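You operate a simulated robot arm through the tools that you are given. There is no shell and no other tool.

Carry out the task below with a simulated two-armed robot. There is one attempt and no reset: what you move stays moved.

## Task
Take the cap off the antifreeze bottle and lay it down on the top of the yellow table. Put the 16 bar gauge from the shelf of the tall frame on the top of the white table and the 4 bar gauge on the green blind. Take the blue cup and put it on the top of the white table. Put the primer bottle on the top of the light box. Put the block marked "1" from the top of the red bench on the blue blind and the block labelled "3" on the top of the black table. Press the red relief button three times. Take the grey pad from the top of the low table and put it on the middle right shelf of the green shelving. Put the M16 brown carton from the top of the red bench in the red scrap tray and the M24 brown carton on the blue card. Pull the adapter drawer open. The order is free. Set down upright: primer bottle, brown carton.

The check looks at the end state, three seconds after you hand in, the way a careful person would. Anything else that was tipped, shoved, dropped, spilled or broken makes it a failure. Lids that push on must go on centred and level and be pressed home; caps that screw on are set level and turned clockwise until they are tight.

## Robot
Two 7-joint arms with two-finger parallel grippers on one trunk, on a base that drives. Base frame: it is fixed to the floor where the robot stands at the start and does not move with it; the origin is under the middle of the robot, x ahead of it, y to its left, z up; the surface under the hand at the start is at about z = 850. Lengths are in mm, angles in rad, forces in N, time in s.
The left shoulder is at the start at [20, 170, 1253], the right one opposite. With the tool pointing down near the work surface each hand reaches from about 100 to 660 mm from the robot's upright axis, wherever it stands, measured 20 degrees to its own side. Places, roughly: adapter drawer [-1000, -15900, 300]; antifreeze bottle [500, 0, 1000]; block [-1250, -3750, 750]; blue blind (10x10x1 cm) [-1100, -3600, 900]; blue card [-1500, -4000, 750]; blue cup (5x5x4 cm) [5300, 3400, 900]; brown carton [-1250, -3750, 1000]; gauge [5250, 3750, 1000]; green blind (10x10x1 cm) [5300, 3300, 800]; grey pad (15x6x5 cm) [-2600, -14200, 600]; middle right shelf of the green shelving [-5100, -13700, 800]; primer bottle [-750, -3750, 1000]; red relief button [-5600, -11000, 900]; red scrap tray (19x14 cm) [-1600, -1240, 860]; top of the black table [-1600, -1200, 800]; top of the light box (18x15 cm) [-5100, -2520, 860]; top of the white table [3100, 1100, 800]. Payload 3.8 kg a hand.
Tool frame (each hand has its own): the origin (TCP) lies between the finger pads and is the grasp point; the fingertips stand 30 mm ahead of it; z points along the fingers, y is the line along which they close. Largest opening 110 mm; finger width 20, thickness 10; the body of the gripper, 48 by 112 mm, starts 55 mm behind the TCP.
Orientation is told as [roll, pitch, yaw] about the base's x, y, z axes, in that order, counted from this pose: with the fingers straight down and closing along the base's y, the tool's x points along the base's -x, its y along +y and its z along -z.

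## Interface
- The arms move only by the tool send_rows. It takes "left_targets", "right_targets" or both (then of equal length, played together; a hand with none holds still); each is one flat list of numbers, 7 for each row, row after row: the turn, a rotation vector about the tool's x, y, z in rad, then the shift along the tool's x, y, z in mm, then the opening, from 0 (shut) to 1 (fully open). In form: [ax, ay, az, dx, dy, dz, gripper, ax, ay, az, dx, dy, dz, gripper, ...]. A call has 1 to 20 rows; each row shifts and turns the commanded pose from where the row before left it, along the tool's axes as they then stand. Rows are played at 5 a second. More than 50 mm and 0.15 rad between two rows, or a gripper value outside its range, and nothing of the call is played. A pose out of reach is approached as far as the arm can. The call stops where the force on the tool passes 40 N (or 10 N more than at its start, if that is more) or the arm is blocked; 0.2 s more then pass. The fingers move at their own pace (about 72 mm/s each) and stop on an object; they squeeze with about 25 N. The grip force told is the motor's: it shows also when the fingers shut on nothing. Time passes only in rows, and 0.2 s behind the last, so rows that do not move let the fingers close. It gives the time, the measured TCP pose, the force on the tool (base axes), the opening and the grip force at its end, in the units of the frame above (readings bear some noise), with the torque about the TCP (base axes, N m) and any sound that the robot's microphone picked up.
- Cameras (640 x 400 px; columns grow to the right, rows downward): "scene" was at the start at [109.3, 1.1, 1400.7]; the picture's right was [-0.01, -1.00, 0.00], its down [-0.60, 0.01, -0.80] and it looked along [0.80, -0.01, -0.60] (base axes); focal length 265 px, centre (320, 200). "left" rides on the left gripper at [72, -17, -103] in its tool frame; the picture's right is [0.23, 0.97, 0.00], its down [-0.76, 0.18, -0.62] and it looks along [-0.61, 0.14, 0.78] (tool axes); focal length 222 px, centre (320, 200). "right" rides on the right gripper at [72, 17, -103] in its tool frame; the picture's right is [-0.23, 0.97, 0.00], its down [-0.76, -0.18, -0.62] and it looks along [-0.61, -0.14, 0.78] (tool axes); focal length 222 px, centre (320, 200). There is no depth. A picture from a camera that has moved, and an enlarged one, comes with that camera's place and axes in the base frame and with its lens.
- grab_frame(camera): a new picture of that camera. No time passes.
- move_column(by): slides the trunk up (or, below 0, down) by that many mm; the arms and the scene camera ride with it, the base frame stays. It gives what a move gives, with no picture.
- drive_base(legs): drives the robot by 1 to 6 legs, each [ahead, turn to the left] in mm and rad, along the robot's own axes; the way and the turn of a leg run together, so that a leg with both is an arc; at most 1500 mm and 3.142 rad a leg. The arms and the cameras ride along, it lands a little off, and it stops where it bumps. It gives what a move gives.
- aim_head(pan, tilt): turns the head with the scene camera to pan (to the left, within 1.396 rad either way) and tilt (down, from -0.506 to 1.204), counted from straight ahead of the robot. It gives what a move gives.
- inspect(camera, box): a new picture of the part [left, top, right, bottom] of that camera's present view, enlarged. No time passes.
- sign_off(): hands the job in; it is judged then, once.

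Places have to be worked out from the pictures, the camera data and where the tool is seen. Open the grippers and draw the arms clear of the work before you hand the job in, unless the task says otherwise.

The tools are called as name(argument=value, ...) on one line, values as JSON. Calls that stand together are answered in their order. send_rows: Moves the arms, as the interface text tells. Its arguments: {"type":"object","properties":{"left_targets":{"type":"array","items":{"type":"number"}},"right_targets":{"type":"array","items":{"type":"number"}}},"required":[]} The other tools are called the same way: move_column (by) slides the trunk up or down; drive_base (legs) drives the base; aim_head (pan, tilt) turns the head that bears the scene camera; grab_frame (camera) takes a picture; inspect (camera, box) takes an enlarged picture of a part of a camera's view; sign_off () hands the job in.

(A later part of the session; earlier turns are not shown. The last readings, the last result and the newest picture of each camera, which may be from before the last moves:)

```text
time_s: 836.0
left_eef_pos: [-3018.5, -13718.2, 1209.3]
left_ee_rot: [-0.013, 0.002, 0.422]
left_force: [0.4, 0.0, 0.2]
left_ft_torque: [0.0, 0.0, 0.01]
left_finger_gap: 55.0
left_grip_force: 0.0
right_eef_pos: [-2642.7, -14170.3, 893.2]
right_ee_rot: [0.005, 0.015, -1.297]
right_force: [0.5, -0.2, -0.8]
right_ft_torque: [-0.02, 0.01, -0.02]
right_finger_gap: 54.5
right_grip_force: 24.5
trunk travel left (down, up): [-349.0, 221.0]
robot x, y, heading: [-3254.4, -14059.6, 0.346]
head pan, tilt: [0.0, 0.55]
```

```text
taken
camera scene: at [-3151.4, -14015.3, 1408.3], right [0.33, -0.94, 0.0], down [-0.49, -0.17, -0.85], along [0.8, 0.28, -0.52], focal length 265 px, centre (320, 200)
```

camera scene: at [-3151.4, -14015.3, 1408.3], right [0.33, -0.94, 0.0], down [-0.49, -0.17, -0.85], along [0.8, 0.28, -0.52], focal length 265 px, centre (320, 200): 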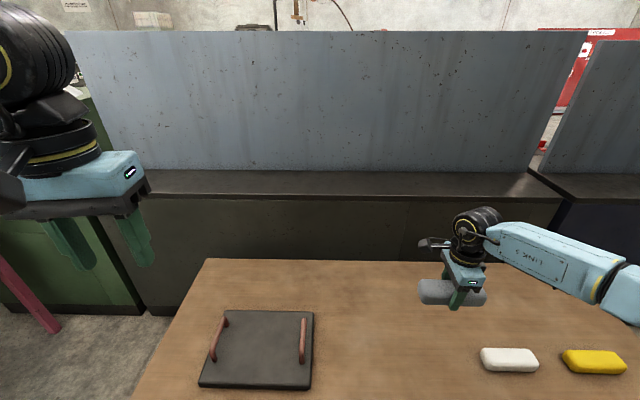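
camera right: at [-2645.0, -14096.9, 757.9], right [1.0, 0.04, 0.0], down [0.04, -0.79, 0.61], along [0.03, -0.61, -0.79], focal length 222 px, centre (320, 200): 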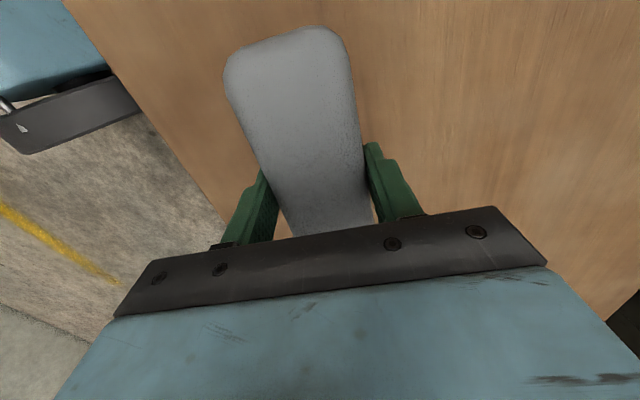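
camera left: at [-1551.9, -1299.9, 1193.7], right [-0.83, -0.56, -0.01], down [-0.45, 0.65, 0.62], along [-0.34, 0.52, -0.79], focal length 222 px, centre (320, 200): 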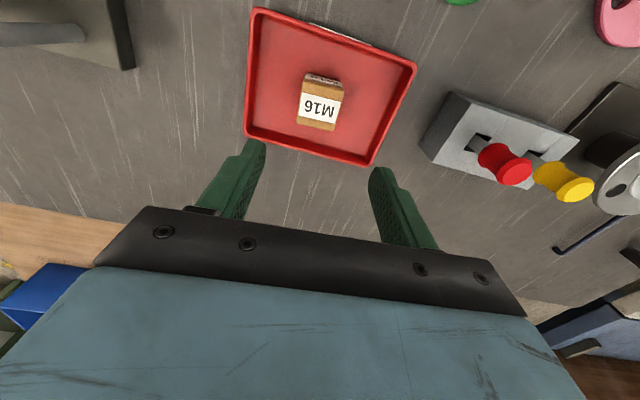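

The pad is held securely. I back off and drive over to face the green shelving.

drive_base(legs=[[-300, 0], [0, 1.497], [900, 0], [0, 1.571]])

aim_head(pan=0.0, tilt=0.35)

grab_frame(camera="scene")

```text
time_s: 849.9
left_eef_pos: [-4043.7, -13579.1, 1209.6]
left_ee_rot: [-0.012, 0.0, -2.818]
left_force: [0.0, 0.5, -0.3]
left_ft_torque: [-0.03, -0.06, 0.0]
left_finger_gap: 55.1
left_grip_force: 0.1
right_eef_pos: [-4373.2, -13090.3, 894.6]
right_ee_rot: [0.005, 0.014, 1.745]
right_force: [0.0, -0.3, -1.1]
right_ft_torque: [0.04, -0.04, 0.01]
right_finger_gap: 54.6
right_grip_force: 25.3
trunk travel left (down, up): [-349.0, 221.0]
robot x, y, heading: [-3772.6, -13264.6, -2.901]
head pan, tilt: [0.0, 0.55]
```

```text
time_s: 850.6
left_eef_pos: [-4043.7, -13578.1, 1208.4]
left_ee_rot: [-0.011, 0.002, -2.816]
left_force: [0.5, 0.2, -0.1]
left_ft_torque: [0.0, 0.01, 0.04]
left_finger_gap: 54.8
left_grip_force: 0.0
right_eef_pos: [-4374.5, -13091.0, 893.9]
right_ee_rot: [0.001, 0.017, 1.743]
right_force: [-0.3, 0.1, -0.3]
right_ft_torque: [0.04, -0.03, 0.01]
right_finger_gap: 54.5
right_grip_force: 25.0
trunk travel left (down, up): [-349.0, 221.0]
robot x, y, heading: [-3767.3, -13265.2, -2.906]
head pan, tilt: [0.0, 0.351]
```

```text
taken
camera scene: at [-3882.4, -13292.0, 1426.6], right [-0.24, 0.97, 0.0], down [0.33, 0.08, -0.94], along [-0.91, -0.22, -0.34], focal length 265 px, centre (320, 200)
```

scene: 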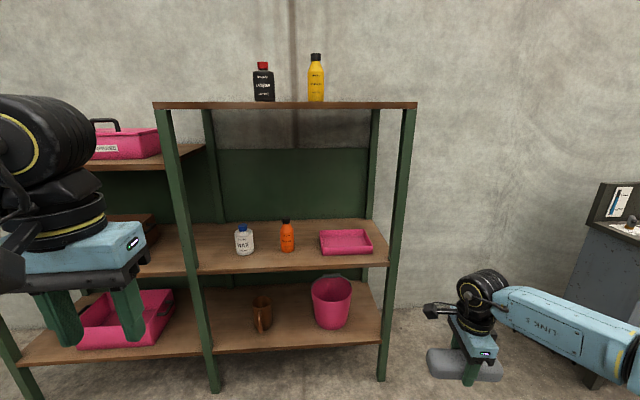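

The right bay's middle shelf holds a white bottle, an orange bottle and a pink tray. I zoom in to measure the free space.

inspect(camera="scene", box=[170, 200, 400, 290])

```text
2.78 times, centred on (285, 245) of scene
camera zoom: at [-3882.4, -13292.0, 1426.6], right [-0.24, 0.97, 0.0], down [0.33, 0.08, -0.94], along [-0.91, -0.22, -0.34], focal length 739 px, centre (417, 75)
```

zoom: 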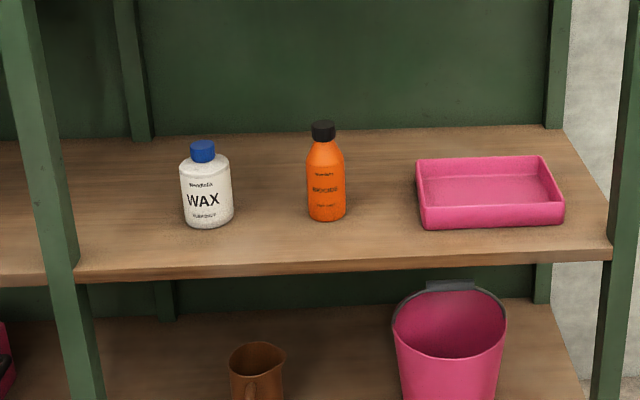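

There is a ~110 mm deep free strip in front of the bottles, enough for the pad (60 mm). I move left and approach so the pad comes between the two bottles' front line.

drive_base(legs=[[0, 1.603], [531, 0], [0, -1.571], [380, 0]])

aim_head(pan=-0.35, tilt=0.5)

grab_frame(camera="scene")

grab_frame(camera="right")

```text
time_s: 863.3
left_eef_pos: [-4253.5, -14212.3, 1207.7]
left_ee_rot: [-0.013, 0.001, -2.772]
left_force: [-0.2, -0.1, 0.4]
left_ft_torque: [-0.02, -0.01, 0.0]
left_finger_gap: 54.6
left_grip_force: 0.0
right_eef_pos: [-4603.7, -13739.5, 893.8]
right_ee_rot: [0.002, 0.015, 1.793]
right_force: [0.9, 1.0, -1.5]
right_ft_torque: [-0.04, -0.05, -0.01]
right_finger_gap: 54.5
right_grip_force: 24.8
trunk travel left (down, up): [-349.0, 221.0]
robot x, y, heading: [-3995.9, -13885.0, -2.854]
head pan, tilt: [0.0, 0.351]
```

```text
time_s: 864.2
left_eef_pos: [-4252.3, -14212.3, 1208.6]
left_ee_rot: [-0.012, 0.001, -2.769]
left_force: [0.6, -0.7, -0.2]
left_ft_torque: [0.01, 0.01, -0.01]
left_finger_gap: 54.9
left_grip_force: 0.2
right_eef_pos: [-4604.0, -13740.4, 893.4]
right_ee_rot: [0.005, 0.017, 1.793]
right_force: [-0.2, 0.0, -0.6]
right_ft_torque: [0.03, 0.0, 0.0]
right_finger_gap: 54.5
right_grip_force: 25.0
trunk travel left (down, up): [-349.0, 221.0]
robot x, y, heading: [-3997.3, -13889.5, -2.855]
head pan, tilt: [-0.351, 0.499]
```

```text
taken
camera scene: at [-4105.2, -13887.2, 1413.0], right [0.06, 1.0, 0.0], down [0.48, -0.03, -0.88], along [-0.88, 0.05, -0.48], focal length 265 px, centre (320, 200)
```

scene: 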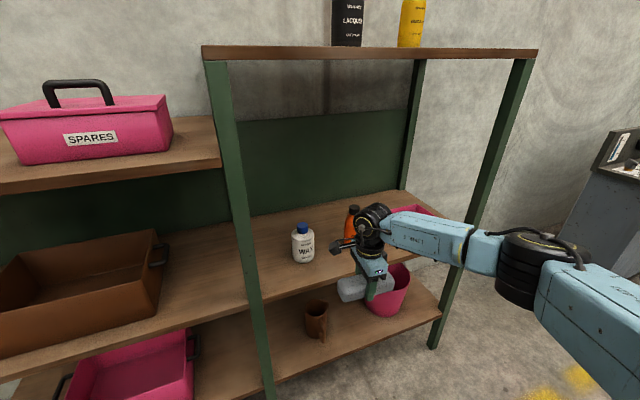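

```text
taken
camera right: at [-4603.4, -13813.3, 998.0], right [-1.0, 0.01, 0.0], down [0.01, 0.79, 0.61], along [0.0, 0.61, -0.79], focal length 222 px, centre (320, 200)
```

right: 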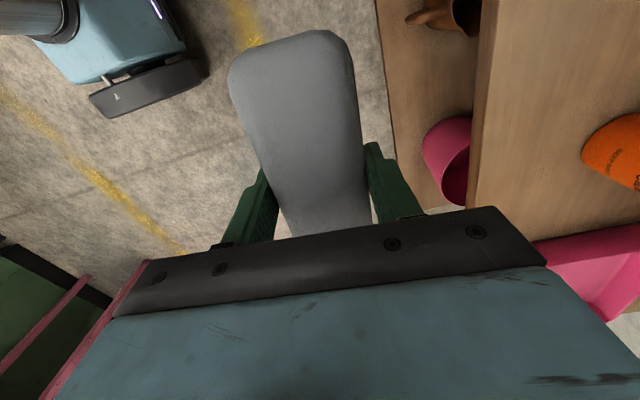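

The shelf's surface is at z≈739 and its front edge at e1≈−8275. I drive 215 mm forward and align the pad's yaw.

drive_base(legs=[[215, 0]])

send_rows(right_targets=[0, 0, -0.05, 0, 0, 0, 0.4, 0, 0, 0, 0, 0, 0, 0.4])

grab_frame(camera="right")

grab_frame(camera="scene")

```text
time_s: 865.8
left_eef_pos: [-4455.7, -14273.9, 1207.9]
left_ee_rot: [-0.012, 0.002, -2.767]
left_force: [-0.4, -0.5, 0.2]
left_ft_torque: [0.01, 0.0, 0.0]
left_finger_gap: 55.0
left_grip_force: 0.1
right_eef_pos: [-4808.7, -13803.6, 893.0]
right_ee_rot: [0.003, 0.014, 1.793]
right_force: [0.1, -0.5, -0.5]
right_ft_torque: [-0.01, -0.03, 0.01]
right_finger_gap: 54.4
right_grip_force: 25.5
trunk travel left (down, up): [-349.0, 221.0]
robot x, y, heading: [-4201.4, -13952.6, -2.854]
head pan, tilt: [-0.351, 0.499]
```

```text
time_s: 866.4
left_eef_pos: [-4455.3, -14273.2, 1209.9]
left_ee_rot: [-0.012, 0.002, -2.768]
left_force: [-0.3, 0.1, -0.2]
left_ft_torque: [-0.02, 0.0, -0.04]
left_finger_gap: 54.8
left_grip_force: 0.1
right_eef_pos: [-4809.6, -13803.0, 894.2]
right_ee_rot: [0.006, 0.017, 1.845]
right_force: [-0.3, 0.5, -0.7]
right_ft_torque: [-0.02, -0.02, -0.04]
right_finger_gap: 54.7
right_grip_force: 25.2
trunk travel left (down, up): [-349.0, 221.0]
robot x, y, heading: [-4197.6, -13950.5, -2.851]
head pan, tilt: [-0.351, 0.499]
```

```text
taken
camera right: at [-4804.0, -13874.9, 998.3], right [-1.0, -0.05, 0.0], down [-0.04, 0.79, 0.61], along [-0.03, 0.61, -0.79], focal length 222 px, centre (320, 200)
```

right: 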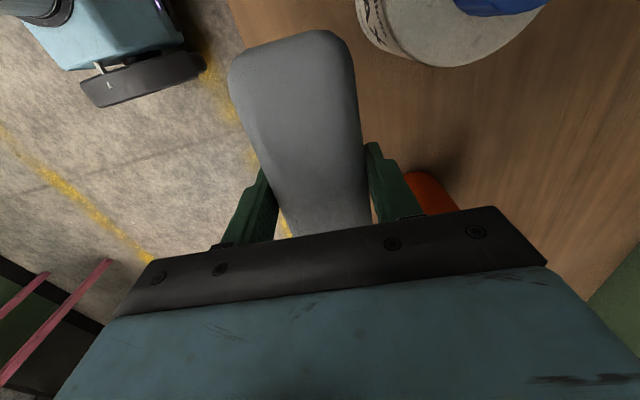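

```text
taken
camera scene: at [-4309.5, -13948.0, 1413.0], right [0.06, 1.0, 0.0], down [0.48, -0.03, -0.88], along [-0.88, 0.05, -0.48], focal length 265 px, centre (320, 200)
```

scene: 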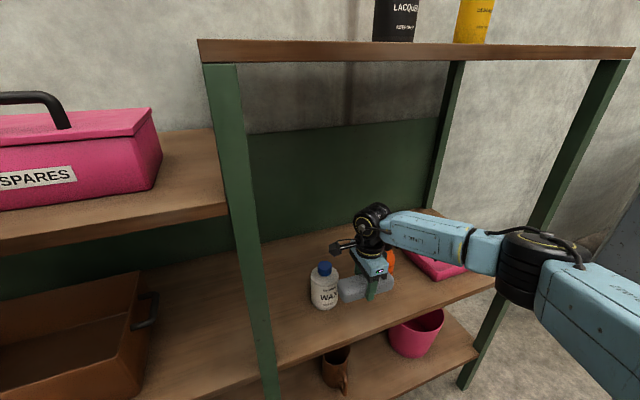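

The pad is over the front strip. I shift it 30 mm right (away from the WAX bottle) and lower to ~15 mm above the shelf.

send_rows(right_targets=[0, 0, 0, -15, 0, 0, 0.4, 0, 0, 0, -15, 0, 0, 0.4, 0, 0, 0, 0, 0, 27, 0.4, 0, 0, 0, 0, 0, 27, 0.4, 0, 0, 0, 0, 0, 27, 0.4, 0, 0, 0, 0, 0, 25, 0.4, 0, 0, 0, 0, 0, 0, 0.4])

grab_frame(camera="right")

inspect(camera="scene", box=[280, 190, 480, 350])

```text
time_s: 868.0
left_eef_pos: [-4454.6, -14274.8, 1209.6]
left_ee_rot: [-0.014, -0.002, -2.769]
left_force: [-1.1, -0.9, -0.5]
left_ft_torque: [-0.01, 0.01, -0.02]
left_finger_gap: 55.1
left_grip_force: 0.0
right_eef_pos: [-4819.0, -13776.5, 790.6]
right_ee_rot: [0.012, 0.016, 1.843]
right_force: [-2.2, 4.0, 29.4]
right_ft_torque: [0.12, -0.8, 0.03]
right_finger_gap: 54.2
right_grip_force: 25.3
trunk travel left (down, up): [-349.0, 221.0]
robot x, y, heading: [-4199.3, -13953.5, -2.851]
head pan, tilt: [-0.351, 0.499]
```

```text
taken
camera right: at [-4813.7, -13848.0, 894.3], right [-1.0, -0.04, 0.01], down [-0.03, 0.79, 0.61], along [-0.03, 0.61, -0.79], focal length 222 px, centre (320, 200)
```

right: 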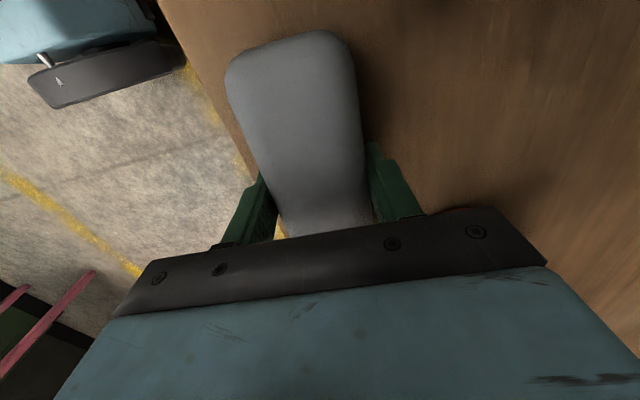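

```text
2.50 times, centred on (380, 270) of scene
camera zoom: at [-4307.4, -13948.5, 1413.4], right [0.06, 1.0, 0.0], down [0.48, -0.03, -0.88], along [-0.88, 0.05, -0.48], focal length 664 px, centre (170, 25)
```

zoom: 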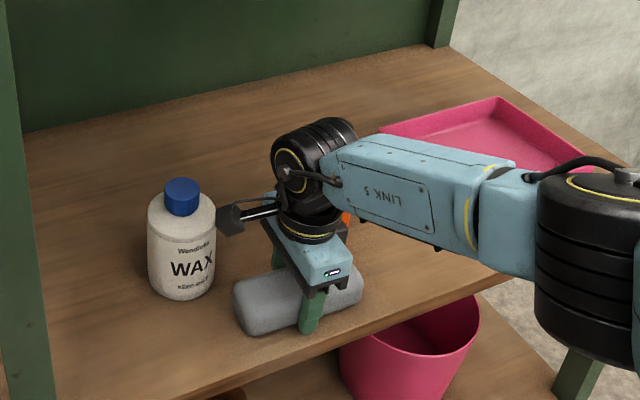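

The pad has touched down on the shelf (surface z≈757). I ease up slightly and release.

send_rows(right_targets=[0, 0, 0, 0, 0, -3, 0.4, 0, 0, 0, 0, 0, 0, 0.4, 0, 0, 0, 0, 0, 0, 0.6, 0, 0, 0, 0, 0, 0, 0.7, 0, 0, 0, 0, 0, 0, 0.7])

grab_frame(camera="right")

inspect(camera="scene", box=[280, 190, 480, 350])

```text
time_s: 869.2
left_eef_pos: [-4454.5, -14273.6, 1208.9]
left_ee_rot: [-0.013, 0.002, -2.767]
left_force: [-1.2, -1.3, 0.1]
left_ft_torque: [0.0, -0.01, 0.0]
left_finger_gap: 55.2
left_grip_force: 0.1
right_eef_pos: [-4816.3, -13776.1, 790.9]
right_ee_rot: [0.002, 0.018, 1.845]
right_force: [-0.7, -3.6, 7.3]
right_ft_torque: [0.05, -0.24, -0.02]
right_finger_gap: 75.9
right_grip_force: 0.1
trunk travel left (down, up): [-349.0, 221.0]
robot x, y, heading: [-4199.9, -13951.4, -2.854]
head pan, tilt: [-0.351, 0.499]
```

```text
taken
camera right: at [-4812.1, -13848.5, 894.0], right [-1.0, -0.05, 0.0], down [-0.04, 0.79, 0.61], along [-0.03, 0.61, -0.79], focal length 222 px, centre (320, 200)
```

right: 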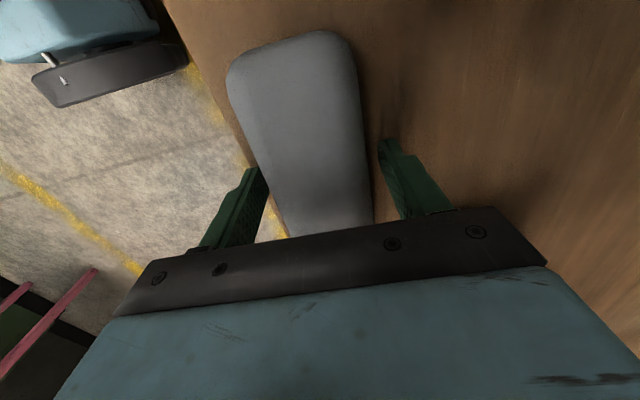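

```text
2.50 times, centred on (380, 270) of scene
camera zoom: at [-4308.8, -13948.5, 1413.0], right [0.06, 1.0, 0.0], down [0.48, -0.03, -0.88], along [-0.88, 0.05, -0.48], focal length 664 px, centre (170, 25)
```

zoom: 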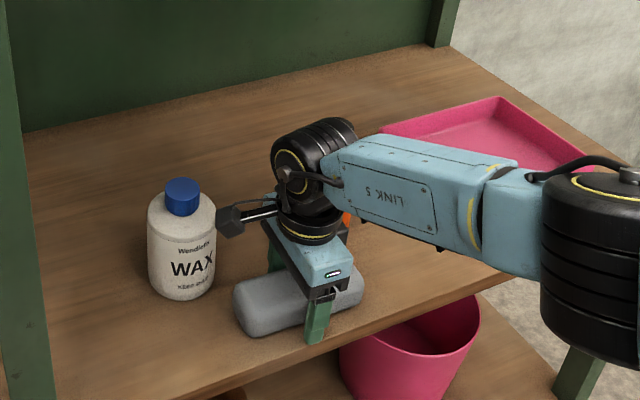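

The pad rests flat on the shelf about 17 mm inside its front edge, parallel to it. I lift the hand straight up and back away.

send_rows(right_targets=[0, 0, 0, 0, 0, -20, 0.7, 0, 0, 0, 0, 0, -30, 0.7, 0, 0, 0, 0, 0, -35, 0.7, 0, 0, 0, 0, 0, -35, 0.7, 0, 0, 0, 0, 0, -30, 0.7, 0, 0, 0, 0, 0, 0, 0.7])

drive_base(legs=[[-450, 0]])

grab_frame(camera="scene")

inspect(camera="scene", box=[240, 170, 440, 300])

```text
time_s: 870.6
left_eef_pos: [-4456.7, -14273.1, 1209.2]
left_ee_rot: [-0.012, 0.001, -2.767]
left_force: [0.2, -0.1, 0.5]
left_ft_torque: [-0.02, -0.01, 0.01]
left_finger_gap: 55.1
left_grip_force: 0.1
right_eef_pos: [-4815.8, -13772.1, 941.7]
right_ee_rot: [0.005, 0.017, 1.845]
right_force: [0.5, 0.2, 0.2]
right_ft_torque: [-0.01, -0.03, -0.03]
right_finger_gap: 76.7
right_grip_force: 0.0
trunk travel left (down, up): [-349.0, 221.0]
robot x, y, heading: [-4204.3, -13949.1, -2.85]
head pan, tilt: [-0.351, 0.499]
```

```text
time_s: 873.4
left_eef_pos: [-4012.3, -14140.7, 1208.3]
left_ee_rot: [-0.011, 0.001, -2.766]
left_force: [0.5, 0.2, -0.1]
left_ft_torque: [0.02, 0.04, -0.02]
left_finger_gap: 54.8
left_grip_force: 0.0
right_eef_pos: [-4376.6, -13641.7, 941.3]
right_ee_rot: [0.005, 0.016, 1.849]
right_force: [-0.6, 0.8, 0.5]
right_ft_torque: [0.0, 0.02, 0.03]
right_finger_gap: 77.1
right_grip_force: 0.1
trunk travel left (down, up): [-349.0, 221.0]
robot x, y, heading: [-3760.4, -13817.4, -2.846]
head pan, tilt: [-0.351, 0.499]
```

```text
taken
camera scene: at [-3868.1, -13816.0, 1413.0], right [0.06, 1.0, 0.0], down [0.48, -0.03, -0.88], along [-0.88, 0.05, -0.48], focal length 265 px, centre (320, 200)
```

scene: 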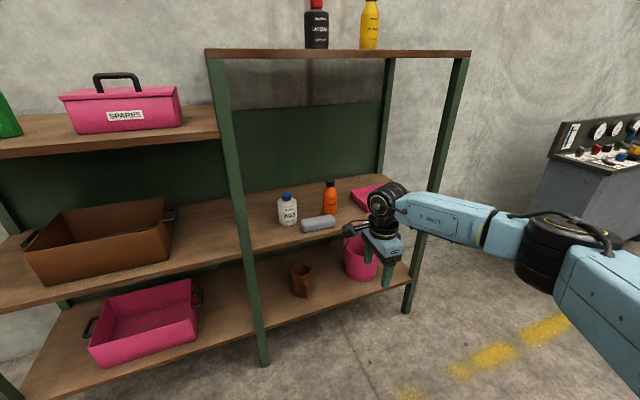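

```text
3.08 times, centred on (340, 235) of scene
camera zoom: at [-3868.1, -13816.0, 1413.0], right [0.06, 1.0, 0.0], down [0.48, -0.03, -0.88], along [-0.88, 0.05, -0.48], focal length 817 px, centre (258, 92)
```

zoom: 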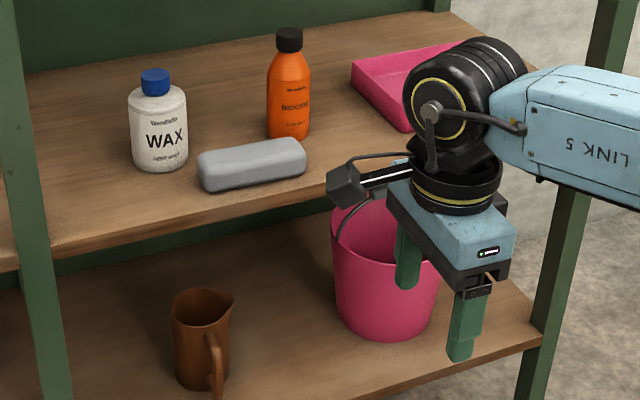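

The pad lies well on the middle right shelf. Last job: the adapter drawer. I drive further down the aisle and look.

drive_base(legs=[[0, 1.56], [1500, 0], [500, 0]])

aim_head(pan=0.6, tilt=0.3)

grab_frame(camera="scene")

```text
time_s: 887.1
left_eef_pos: [-2896.1, -15995.0, 1208.5]
left_ee_rot: [-0.013, 0.001, -1.217]
left_force: [-0.6, 0.0, -1.5]
left_ft_torque: [0.0, -0.03, 0.02]
left_finger_gap: 55.0
left_grip_force: 0.0
right_eef_pos: [-3404.2, -16347.8, 942.4]
right_ee_rot: [0.005, 0.018, -2.886]
right_force: [-0.5, 0.6, 0.3]
right_ft_torque: [-0.01, 0.0, -0.01]
right_finger_gap: 77.1
right_grip_force: 0.1
trunk travel left (down, up): [-349.0, 221.0]
robot x, y, heading: [-3214.7, -15734.1, -1.298]
head pan, tilt: [-0.351, 0.499]
```

```text
time_s: 888.4
left_eef_pos: [-2896.2, -15995.8, 1208.2]
left_ee_rot: [-0.012, 0.001, -1.214]
left_force: [-0.1, -0.3, 0.2]
left_ft_torque: [0.01, -0.02, 0.01]
left_finger_gap: 55.0
left_grip_force: 0.1
right_eef_pos: [-3404.3, -16347.2, 940.6]
right_ee_rot: [0.007, 0.015, -2.884]
right_force: [0.6, -0.2, -0.9]
right_ft_torque: [0.02, 0.0, -0.02]
right_finger_gap: 77.1
right_grip_force: 0.1
trunk travel left (down, up): [-349.0, 221.0]
robot x, y, heading: [-3214.4, -15732.3, -1.299]
head pan, tilt: [0.6, 0.3]
```

```text
taken
camera scene: at [-3137.4, -15812.1, 1431.4], right [-0.64, -0.77, 0.0], down [-0.23, 0.19, -0.96], along [0.73, -0.61, -0.3], focal length 265 px, centre (320, 200)
```

scene: 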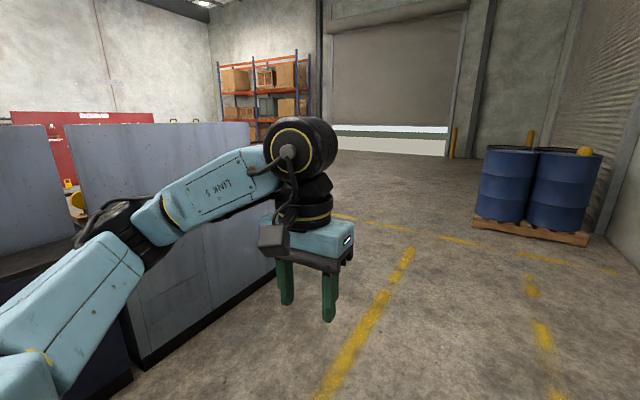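

The drawer's position lies on the far side of the grey cabinets. I drive past their end to look from the other side.

drive_base(legs=[[1500, 0], [900, 0], [0, 1.3]])

aim_head(pan=0.3, tilt=0.3)

grab_frame(camera="scene")

```text
time_s: 903.3
left_eef_pos: [-2227.9, -17791.2, 1208.9]
left_ee_rot: [-0.013, 0.001, 0.089]
left_force: [-0.6, -0.5, 0.1]
left_ft_torque: [0.0, 0.01, 0.01]
left_finger_gap: 54.9
left_grip_force: 0.2
right_eef_pos: [-2020.7, -18374.7, 941.8]
right_ee_rot: [0.005, 0.015, -1.581]
right_force: [-0.5, 0.1, -0.1]
right_ft_torque: [0.03, 0.01, 0.0]
right_finger_gap: 77.0
right_grip_force: 0.0
trunk travel left (down, up): [-349.0, 221.0]
robot x, y, heading: [-2563.7, -18029.1, 0.009]
head pan, tilt: [0.6, 0.3]
```

```text
time_s: 904.1
left_eef_pos: [-2226.3, -17791.0, 1208.6]
left_ee_rot: [-0.012, 0.001, 0.088]
left_force: [0.5, 0.8, -0.6]
left_ft_torque: [0.01, 0.03, -0.04]
left_finger_gap: 55.0
left_grip_force: 0.1
right_eef_pos: [-2021.0, -18373.7, 941.7]
right_ee_rot: [0.006, 0.015, -1.582]
right_force: [0.7, -0.8, 0.2]
right_ft_torque: [0.0, 0.04, 0.0]
right_finger_gap: 77.0
right_grip_force: 0.0
trunk travel left (down, up): [-349.0, 221.0]
robot x, y, heading: [-2561.6, -18027.5, 0.007]
head pan, tilt: [0.3, 0.3]
```

```text
taken
camera scene: at [-2452.0, -18000.8, 1431.4], right [0.3, -0.95, 0.0], down [-0.28, -0.09, -0.96], along [0.91, 0.29, -0.3], focal length 265 px, centre (320, 200)
```

scene: 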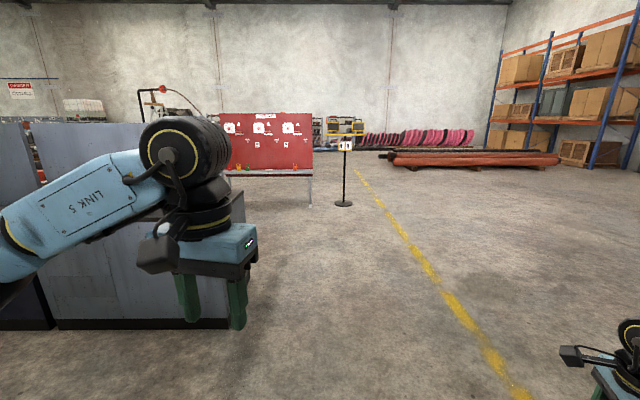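

drive_base(legs=[[0, 0.226], [1500, 0], [900, 0], [0, 1.3]])

aim_head(pan=0.3, tilt=0.4)

grab_frame(camera="scene")

```text
time_s: 920.0
left_eef_pos: [-407.8, -17138.6, 1208.6]
left_ee_rot: [-0.013, 0.001, 1.597]
left_force: [-0.2, -0.2, 0.3]
left_ft_torque: [0.01, 0.02, 0.0]
left_finger_gap: 55.0
left_grip_force: 0.0
right_eef_pos: [185.8, -16970.9, 941.3]
right_ee_rot: [0.005, 0.018, -0.074]
right_force: [0.2, -0.8, 0.0]
right_ft_torque: [0.01, 0.04, 0.01]
right_finger_gap: 76.7
right_grip_force: 0.1
trunk travel left (down, up): [-349.0, 221.0]
robot x, y, heading: [-191.0, -17491.8, 1.511]
head pan, tilt: [0.3, 0.3]
```

```text
time_s: 920.7
left_eef_pos: [-408.4, -17139.6, 1209.4]
left_ee_rot: [-0.011, 0.002, 1.595]
left_force: [0.0, -0.6, 0.4]
left_ft_torque: [-0.04, 0.01, 0.0]
left_finger_gap: 55.0
left_grip_force: 0.0
right_eef_pos: [186.0, -16971.1, 941.6]
right_ee_rot: [0.005, 0.017, -0.074]
right_force: [-0.7, 0.1, -0.4]
right_ft_torque: [-0.02, -0.02, 0.01]
right_finger_gap: 77.1
right_grip_force: 0.0
trunk travel left (down, up): [-349.0, 221.0]
robot x, y, heading: [-193.2, -17490.6, 1.515]
head pan, tilt: [0.3, 0.4]
```

```text
taken
camera scene: at [-210.8, -17377.2, 1422.2], right [0.97, 0.24, 0.0], down [0.09, -0.38, -0.92], along [-0.22, 0.89, -0.39], focal length 265 px, centre (320, 200)
```

scene: 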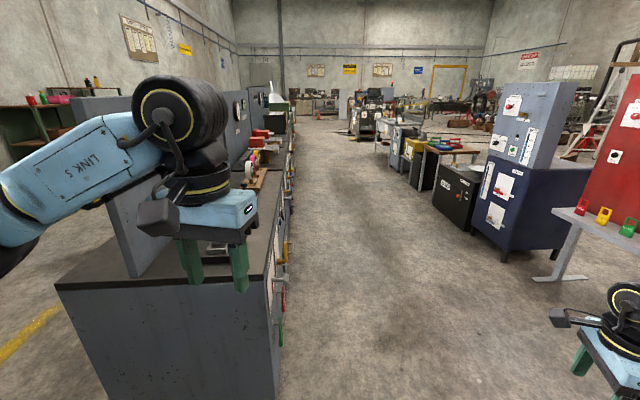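

The cabinets' working face with drawers is on this side. I drive into the aisle and turn to face it.

drive_base(legs=[[0, -0.03], [1500, 0], [365, 0], [0, 1.927]])

aim_head(pan=0.0, tilt=0.6)

grab_frame(camera="scene")

```text
time_s: 935.1
left_eef_pos: [-313.8, -15942.8, 1208.6]
left_ee_rot: [-0.012, 0.002, -2.787]
left_force: [-0.6, 0.0, 0.0]
left_ft_torque: [-0.01, -0.02, 0.03]
left_finger_gap: 55.0
left_grip_force: 0.1
right_eef_pos: [-664.1, -15433.9, 941.2]
right_ee_rot: [0.004, 0.016, 1.828]
right_force: [0.2, 0.1, 0.1]
right_ft_torque: [0.03, -0.01, 0.01]
right_finger_gap: 77.0
right_grip_force: 0.1
trunk travel left (down, up): [-349.0, 221.0]
robot x, y, heading: [-53.1, -15625.4, -2.875]
head pan, tilt: [0.3, 0.4]
```

```text
time_s: 935.9
left_eef_pos: [-313.2, -15942.5, 1209.7]
left_ee_rot: [-0.01, 0.002, -2.789]
left_force: [0.1, 0.1, 0.2]
left_ft_torque: [0.01, 0.01, -0.03]
left_finger_gap: 55.2
left_grip_force: 0.1
right_eef_pos: [-665.6, -15435.4, 941.2]
right_ee_rot: [0.005, 0.016, 1.828]
right_force: [-0.1, -0.3, 0.1]
right_ft_torque: [0.0, 0.01, 0.04]
right_finger_gap: 76.8
right_grip_force: 0.1
trunk travel left (down, up): [-349.0, 221.0]
robot x, y, heading: [-58.1, -15625.4, -2.868]
head pan, tilt: [0.0, 0.6]
```

```text
taken
camera scene: at [-156.3, -15650.7, 1404.0], right [-0.27, 0.96, 0.0], down [0.54, 0.15, -0.83], along [-0.8, -0.22, -0.56], focal length 265 px, centre (320, 200)
```

scene: 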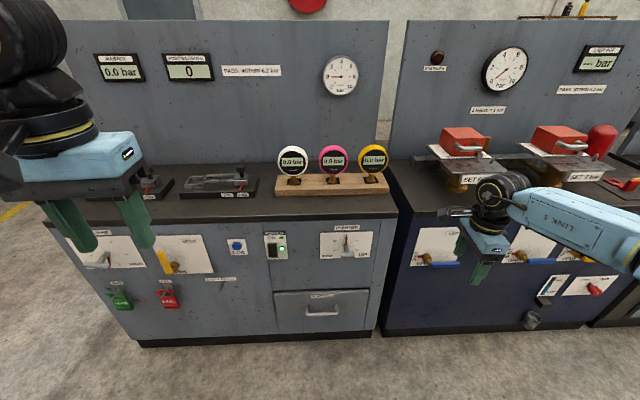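

inspect(camera="scene", box=[250, 220, 400, 350])

```text
3.08 times, centred on (325, 285) of scene
camera zoom: at [-156.3, -15650.7, 1404.0], right [-0.27, 0.96, 0.0], down [0.54, 0.15, -0.83], along [-0.8, -0.22, -0.56], focal length 817 px, centre (305, -62)
```

zoom: 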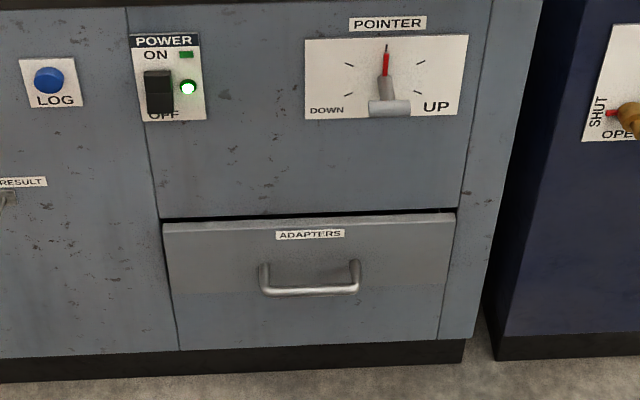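

The ADAPTERS drawer has a bar handle at about z≈350–400. I retract the right hand, turn it to yaw 0 with closed fingers, and lower the trunk.

send_rows(right_targets=[0, 0, 0, 0, -40, -10, 0.5, 0, 0, 0, 0, -40, -10, 0.3, 0, 0, 0, 0, -40, -10, 0, 0, 0, 0, 0, -40, -10, 0, 0, 0, 0, 0, -40, -10, 0, 0, 0, -0.144, 0, 0, 0, 0, 0, 0, -0.144, 0, 0, 0, 0, 0, 0, -0.144, 0, 0, 0, 0, 0, 0, -0.144, 0, 0, 0, 0, 0, 0, -0.144, 0, 0, 0, 0, 0, 0, -0.144, 0, 0, 0, 0, 0, 0, -0.144, 0, 0, 0, 0, 0, 0, -0.144, 0, 0, 0, 0, 0, 0, -0.144, 0, 0, 0, 0, 0, 0, -0.144, 0, 0, 0, 0, 0, 0, -0.144, 0, 0, 0, 0, 0, 0, 0, 0, 0, 0, 0])

move_column(by=-300)

drive_base(legs=[[0, 0.3], [250, 0], [0, -0.3]])

aim_head(pan=-0.15, tilt=0.9)

grab_frame(camera="scene")

grab_frame(camera="right")

```text
time_s: 939.5
left_eef_pos: [-313.8, -15942.7, 1209.8]
left_ee_rot: [-0.012, 0.003, -2.786]
left_force: [0.1, 0.4, 0.1]
left_ft_torque: [0.01, 0.02, -0.03]
left_finger_gap: 54.9
left_grip_force: 0.0
right_eef_pos: [-472.5, -15384.3, 988.5]
right_ee_rot: [0.015, -0.006, -2.871]
right_force: [-0.1, 0.1, 0.0]
right_ft_torque: [0.02, 0.01, 0.02]
right_finger_gap: 0.0
right_grip_force: 25.2
trunk travel left (down, up): [-349.0, 221.0]
robot x, y, heading: [-51.5, -15619.8, -2.872]
head pan, tilt: [0.0, 0.6]
```

```text
time_s: 942.5
left_eef_pos: [-313.5, -15942.6, 908.6]
left_ee_rot: [-0.012, 0.001, -2.788]
left_force: [-0.6, -0.2, 0.3]
left_ft_torque: [-0.02, 0.04, 0.02]
left_finger_gap: 55.3
left_grip_force: 0.1
right_eef_pos: [-471.8, -15384.2, 691.0]
right_ee_rot: [0.015, -0.006, -2.873]
right_force: [-1.3, -0.7, 0.4]
right_ft_torque: [0.01, -0.02, -0.02]
right_finger_gap: 0.0
right_grip_force: 24.6
trunk travel left (down, up): [-49.0, 521.0]
robot x, y, heading: [-50.3, -15622.4, -2.868]
head pan, tilt: [0.0, 0.6]
```

```text
time_s: 946.2
left_eef_pos: [-520.7, -16072.6, 909.7]
left_ee_rot: [-0.014, 0.0, -2.79]
left_force: [0.0, 0.0, 0.4]
left_ft_torque: [-0.01, -0.03, -0.01]
left_finger_gap: 54.9
left_grip_force: 0.1
right_eef_pos: [-678.9, -15513.4, 689.7]
right_ee_rot: [0.016, -0.005, -2.874]
right_force: [-0.1, 0.8, -0.1]
right_ft_torque: [-0.01, 0.0, 0.03]
right_finger_gap: 0.0
right_grip_force: 24.9
trunk travel left (down, up): [-49.0, 521.0]
robot x, y, heading: [-259.5, -15754.3, -2.872]
head pan, tilt: [0.0, 0.6]
```

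```text
time_s: 947.0
left_eef_pos: [-519.7, -16072.6, 909.0]
left_ee_rot: [-0.012, 0.004, -2.79]
left_force: [0.6, -0.1, -0.2]
left_ft_torque: [-0.06, 0.02, -0.02]
left_finger_gap: 55.0
left_grip_force: 0.1
right_eef_pos: [-676.6, -15515.1, 688.8]
right_ee_rot: [0.017, -0.006, -2.874]
right_force: [0.4, -0.8, 1.0]
right_ft_torque: [-0.01, 0.01, -0.01]
right_finger_gap: 0.0
right_grip_force: 25.6
trunk travel left (down, up): [-49.0, 521.0]
robot x, y, heading: [-262.1, -15756.3, -2.874]
head pan, tilt: [-0.15, 0.901]
```

```text
taken
camera scene: at [-351.2, -15766.5, 1079.2], right [-0.12, 0.99, 0.0], down [0.78, 0.09, -0.62], along [-0.62, -0.07, -0.78], focal length 265 px, centre (320, 200)
```

scene: 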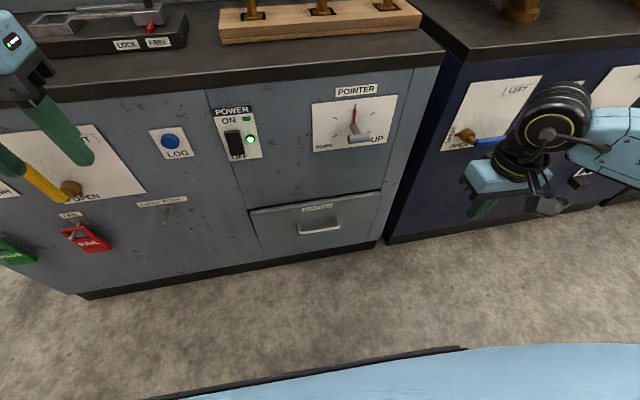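

```text
taken
camera right: at [-601.8, -15508.6, 792.5], right [0.04, -1.0, 0.02], down [-0.78, -0.02, 0.62], along [-0.62, -0.04, -0.78], focal length 222 px, centre (320, 200)
```

right: 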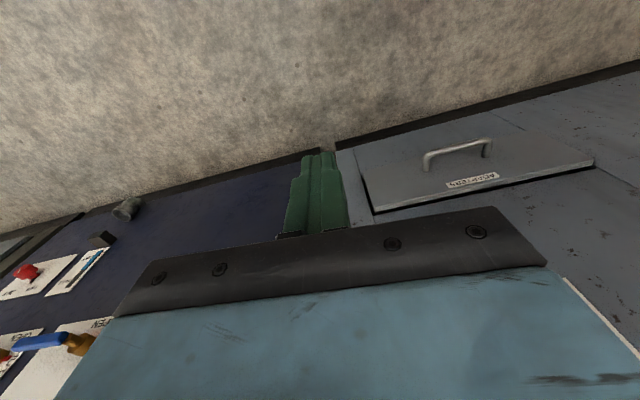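

The handle bar is at about [−793, −15816, 363], standing 51 mm off the drawer face. I'll hook it from above with closed fingers. I drive 110 mm closer and bring the hand in front of it.

drive_base(legs=[[110, 0]])

send_rows(right_targets=[0, 0, 0, -2.9, 34.9, 21, 0, 0, 0, 0, -2.9, 34.9, 21, 0, 0, 0, 0, -2.9, 34.9, 21, 0, 0, 0, 0, -2.9, 34.9, 21, 0, 0, 0, 0, -2.9, 34.9, 21, 0, 0, 0, 0, -2.9, 34.9, 21, 0, 0, 0, 0, -2.9, 34.9, 21, 0, 0, 0, 0, -2.9, 34.9, 21, 0, 0, -0.1, 0, 0, 0, 0, 0, 0, -0.1, 0, 0, 0, 0, 0, 0, 0, 0, 0, 0, 0, 0])

grab_frame(camera="scene")

grab_frame(camera="right")

```text
time_s: 948.2
left_eef_pos: [-626.6, -16101.8, 908.4]
left_ee_rot: [-0.013, 0.001, -2.789]
left_force: [0.7, -0.3, 0.3]
left_ft_torque: [0.0, -0.06, 0.01]
left_finger_gap: 55.1
left_grip_force: 0.0
right_eef_pos: [-782.4, -15543.8, 690.8]
right_ee_rot: [0.014, -0.004, -2.875]
right_force: [-0.4, -0.3, -0.3]
right_ft_torque: [0.01, 0.01, -0.02]
right_finger_gap: 0.3
right_grip_force: 25.2
trunk travel left (down, up): [-49.0, 521.0]
robot x, y, heading: [-364.9, -15784.6, -2.869]
head pan, tilt: [-0.15, 0.901]
```

```text
time_s: 950.6
left_eef_pos: [-627.6, -16101.8, 909.4]
left_ee_rot: [-0.012, 0.003, -2.79]
left_force: [-0.2, -0.5, 0.1]
left_ft_torque: [0.0, -0.06, 0.03]
left_finger_gap: 54.8
left_grip_force: 0.0
right_eef_pos: [-733.0, -15821.0, 525.7]
right_ee_rot: [0.017, -0.206, -2.879]
right_force: [0.5, -1.4, -0.7]
right_ft_torque: [0.01, 0.03, 0.04]
right_finger_gap: 0.0
right_grip_force: 25.7
trunk travel left (down, up): [-49.0, 521.0]
robot x, y, heading: [-364.6, -15785.0, -2.868]
head pan, tilt: [-0.15, 0.901]
```

```text
taken
camera scene: at [-458.5, -15796.1, 1079.1], right [-0.12, 0.99, 0.0], down [0.78, 0.09, -0.62], along [-0.62, -0.07, -0.78], focal length 265 px, centre (320, 200)
```

scene: 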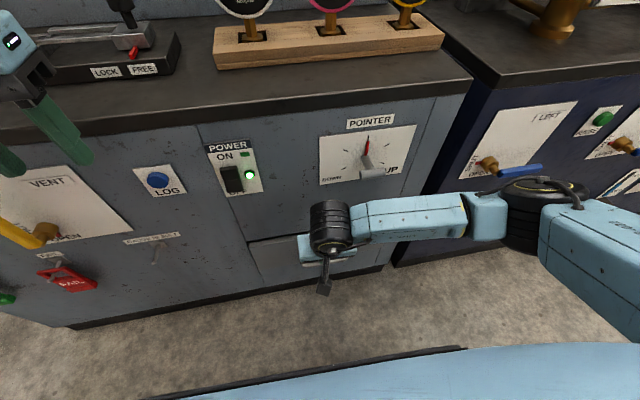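

```text
taken
camera right: at [-639.0, -15811.5, 612.2], right [0.04, -1.0, 0.06], down [-0.65, 0.02, 0.76], along [-0.76, -0.07, -0.64], focal length 222 px, centre (320, 200)
```

right: 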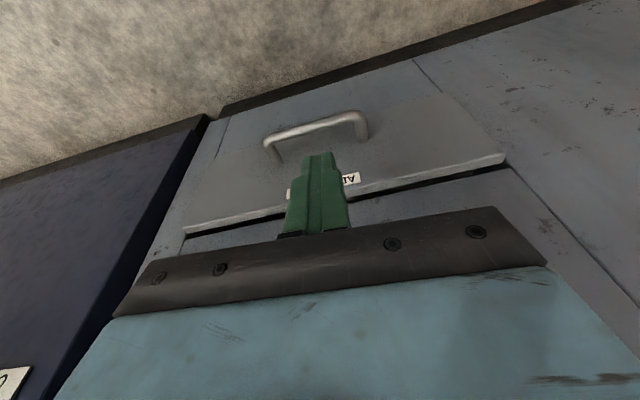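

The hand is lined up with the handle. I move forward 77 mm to just off the face, then check.

send_rows(right_targets=[0, 0, 0, -25.1, 0, 5.2, 0, 0, 0, 0, -25.1, 0, 5.2, 0, 0, 0, 0, -25.1, 0, 5.2, 0, 0, 0, 0, 0, 0, 0, 0])

grab_frame(camera="right")

inspect(camera="scene", box=[240, 150, 420, 300])

```text
time_s: 951.6
left_eef_pos: [-627.1, -16101.8, 909.0]
left_ee_rot: [-0.012, 0.001, -2.789]
left_force: [-0.4, 0.4, 0.5]
left_ft_torque: [0.01, 0.03, 0.0]
left_finger_gap: 55.1
left_grip_force: 0.0
right_eef_pos: [-806.7, -15842.4, 525.3]
right_ee_rot: [0.015, -0.203, -2.879]
right_force: [0.8, -0.4, -0.4]
right_ft_torque: [-0.03, 0.02, 0.0]
right_finger_gap: 0.0
right_grip_force: 25.0
trunk travel left (down, up): [-49.0, 521.0]
robot x, y, heading: [-366.3, -15782.9, -2.878]
head pan, tilt: [-0.15, 0.901]
```

```text
taken
camera right: at [-713.5, -15832.7, 611.1], right [0.04, -1.0, 0.06], down [-0.65, 0.02, 0.76], along [-0.76, -0.07, -0.64], focal length 222 px, centre (320, 200)
```

right: 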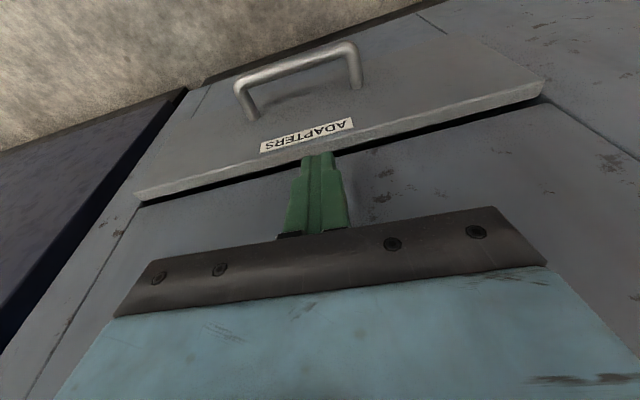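

```text
2.67 times, centred on (330, 225) of scene
camera zoom: at [-458.6, -15796.1, 1079.1], right [-0.12, 0.99, 0.0], down [0.78, 0.09, -0.62], along [-0.62, -0.07, -0.78], focal length 708 px, centre (293, 133)
```

zoom: 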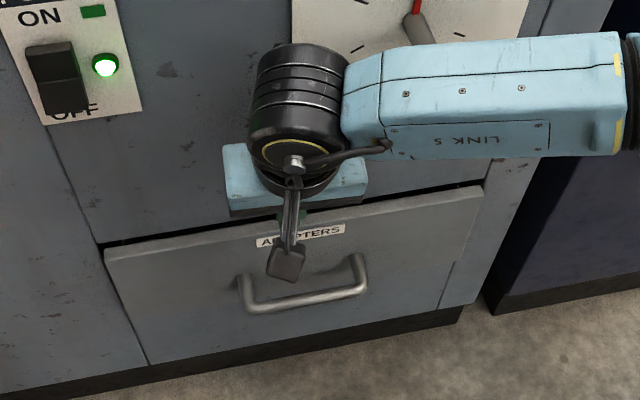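

I nudge 5 mm forward and descend to just above the bar to verify clearance.

send_rows(right_targets=[0, 0, 0, -4.9, 0, 1, 0, 0, 0, 0, 6.1, 0, 29.4, 0, 0, 0, 0, 6.1, 0, 29.4, 0, 0, 0, 0, 6.1, 0, 29.4, 0, 0, 0, 0, 0, 0, 0, 0])

grab_frame(camera="right")

inspect(camera="scene", box=[240, 150, 420, 300])

```text
time_s: 952.8
left_eef_pos: [-627.0, -16102.0, 909.1]
left_ee_rot: [-0.013, 0.0, -2.789]
left_force: [0.7, -0.2, 0.8]
left_ft_torque: [-0.01, -0.03, 0.01]
left_finger_gap: 54.9
left_grip_force: 0.0
right_eef_pos: [-812.7, -15843.7, 436.2]
right_ee_rot: [0.014, -0.205, -2.878]
right_force: [-0.9, 0.1, -0.4]
right_ft_torque: [-0.02, 0.0, -0.02]
right_finger_gap: 0.0
right_grip_force: 24.8
trunk travel left (down, up): [-49.0, 521.0]
robot x, y, heading: [-367.7, -15782.8, -2.873]
head pan, tilt: [-0.15, 0.901]
```

```text
taken
camera right: at [-719.4, -15833.5, 522.2], right [0.04, -1.0, 0.06], down [-0.65, 0.02, 0.76], along [-0.76, -0.07, -0.64], focal length 222 px, centre (320, 200)
```

right: 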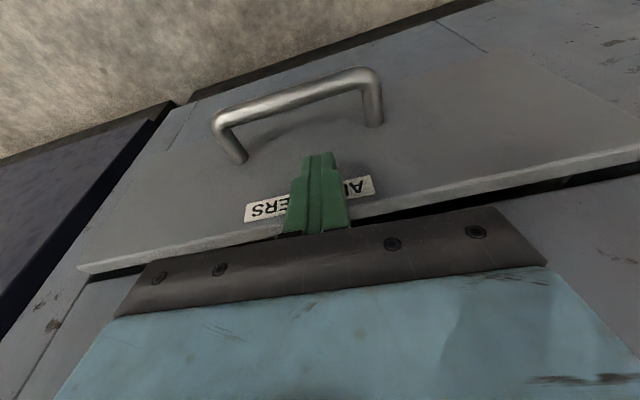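

```text
2.67 times, centred on (330, 225) of scene
camera zoom: at [-458.6, -15796.1, 1079.1], right [-0.12, 0.99, 0.0], down [0.78, 0.09, -0.62], along [-0.62, -0.07, -0.78], focal length 708 px, centre (293, 133)
```

zoom: 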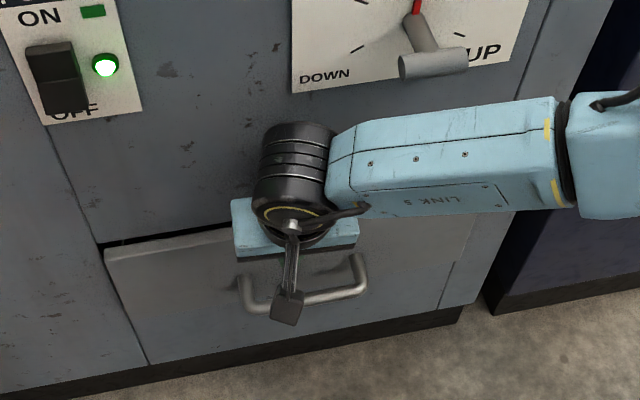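

The fingertips are above the gap behind the bar. I descend 66 mm more to hook behind it.

send_rows(right_targets=[0, 0, 0, 4.5, 0, 21.5, 0, 0, 0, 0, 4.5, 0, 21.5, 0, 0, 0, 0, 4.5, 0, 21.5, 0, 0, 0, 0, 0, 0, 0, 0])

grab_frame(camera="right")

inspect(camera="scene", box=[240, 150, 420, 300])

```text
time_s: 953.8
left_eef_pos: [-627.3, -16101.6, 908.9]
left_ee_rot: [-0.012, 0.002, -2.788]
left_force: [-0.4, 0.3, -0.6]
left_ft_torque: [0.0, 0.0, 0.0]
left_finger_gap: 54.9
left_grip_force: 0.0
right_eef_pos: [-809.6, -15844.5, 370.8]
right_ee_rot: [0.017, -0.204, -2.879]
right_force: [-0.1, -0.5, -0.9]
right_ft_torque: [0.01, 0.01, 0.01]
right_finger_gap: 0.0
right_grip_force: 25.1
trunk travel left (down, up): [-49.0, 521.0]
robot x, y, heading: [-365.4, -15778.9, -2.875]
head pan, tilt: [-0.15, 0.901]
```

```text
taken
camera right: at [-716.9, -15835.3, 457.9], right [0.04, -1.0, 0.06], down [-0.65, 0.02, 0.76], along [-0.76, -0.07, -0.64], focal length 222 px, centre (320, 200)
```

right: 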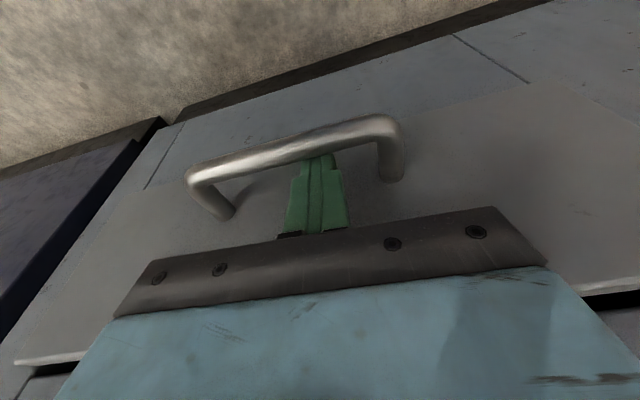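

```text
2.67 times, centred on (330, 225) of scene
camera zoom: at [-458.6, -15796.1, 1079.1], right [-0.12, 0.99, 0.0], down [0.78, 0.09, -0.62], along [-0.62, -0.07, -0.78], focal length 708 px, centre (293, 133)
```

zoom: 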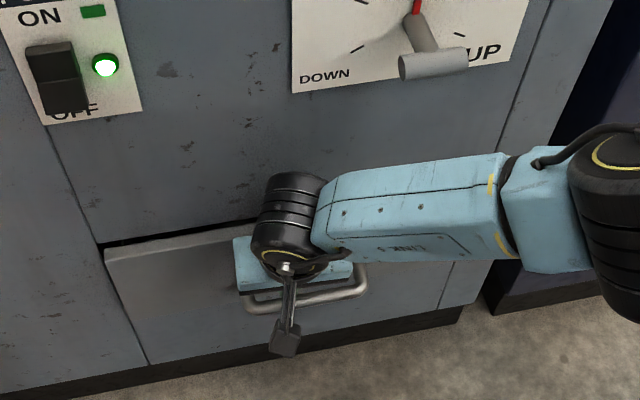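

The fingertips are now behind the bar. I lower 10 mm more for a secure hook and then reverse the base gently.

send_rows(right_targets=[0, 0, 0, 2, 0, 10, 0, 0, 0, 0, 0, 0, 0, 0])

drive_base(legs=[[-60, 0]])

grab_frame(camera="right")

inspect(camera="scene", box=[220, 130, 420, 300])

```text
time_s: 954.2
left_eef_pos: [-626.0, -16100.5, 911.3]
left_ee_rot: [-0.014, 0.001, -2.791]
left_force: [-0.2, 0.2, 1.1]
left_ft_torque: [0.01, -0.02, -0.02]
left_finger_gap: 55.0
left_grip_force: 0.0
right_eef_pos: [-812.6, -15846.1, 367.9]
right_ee_rot: [0.016, -0.206, -2.882]
right_force: [14.0, 9.4, 23.4]
right_ft_torque: [-0.44, 1.63, -0.46]
right_finger_gap: 0.1
right_grip_force: 25.0
trunk travel left (down, up): [-49.0, 521.0]
robot x, y, heading: [-362.0, -15782.2, -2.874]
head pan, tilt: [-0.15, 0.901]
stopped in row 1 (right hand): the force on the tool passed its limit at 49 N (the readings are from after the stop); the commanded pose is now the measured one
```

```text
time_s: 955.1
left_eef_pos: [-567.7, -16083.9, 909.4]
left_ee_rot: [-0.011, 0.001, -2.791]
left_force: [-0.8, 0.7, 0.1]
left_ft_torque: [-0.01, -0.02, -0.04]
left_finger_gap: 54.9
left_grip_force: 0.1
right_eef_pos: [-756.1, -15826.8, 368.1]
right_ee_rot: [0.014, -0.213, -2.885]
right_force: [-4.0, 15.5, 30.5]
right_ft_torque: [-0.76, 0.67, -0.42]
right_finger_gap: 0.0
right_grip_force: 25.5
trunk travel left (down, up): [-49.0, 521.0]
robot x, y, heading: [-305.5, -15769.3, -2.874]
head pan, tilt: [-0.15, 0.901]
```

```text
taken
camera right: at [-661.8, -15818.7, 453.9], right [0.04, -1.0, 0.06], down [-0.64, 0.02, 0.77], along [-0.77, -0.07, -0.64], focal length 222 px, centre (320, 200)
```

right: 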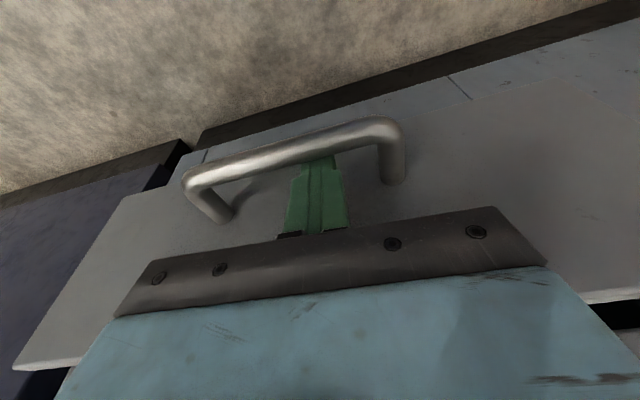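

```text
2.35 times, centred on (320, 215) of scene
camera zoom: at [-398.7, -15778.9, 1079.5], right [-0.12, 0.99, 0.0], down [0.78, 0.09, -0.62], along [-0.62, -0.07, -0.78], focal length 625 px, centre (320, 165)
```

zoom: 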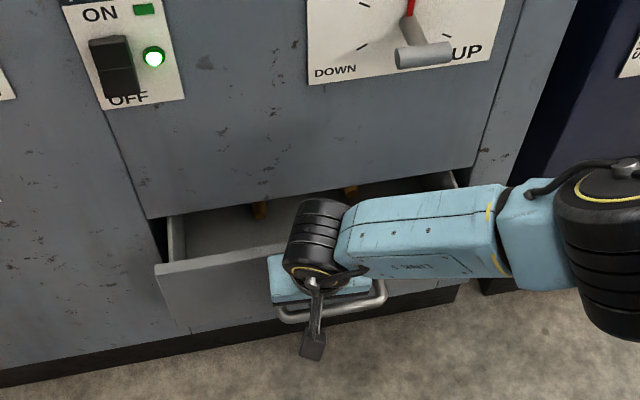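

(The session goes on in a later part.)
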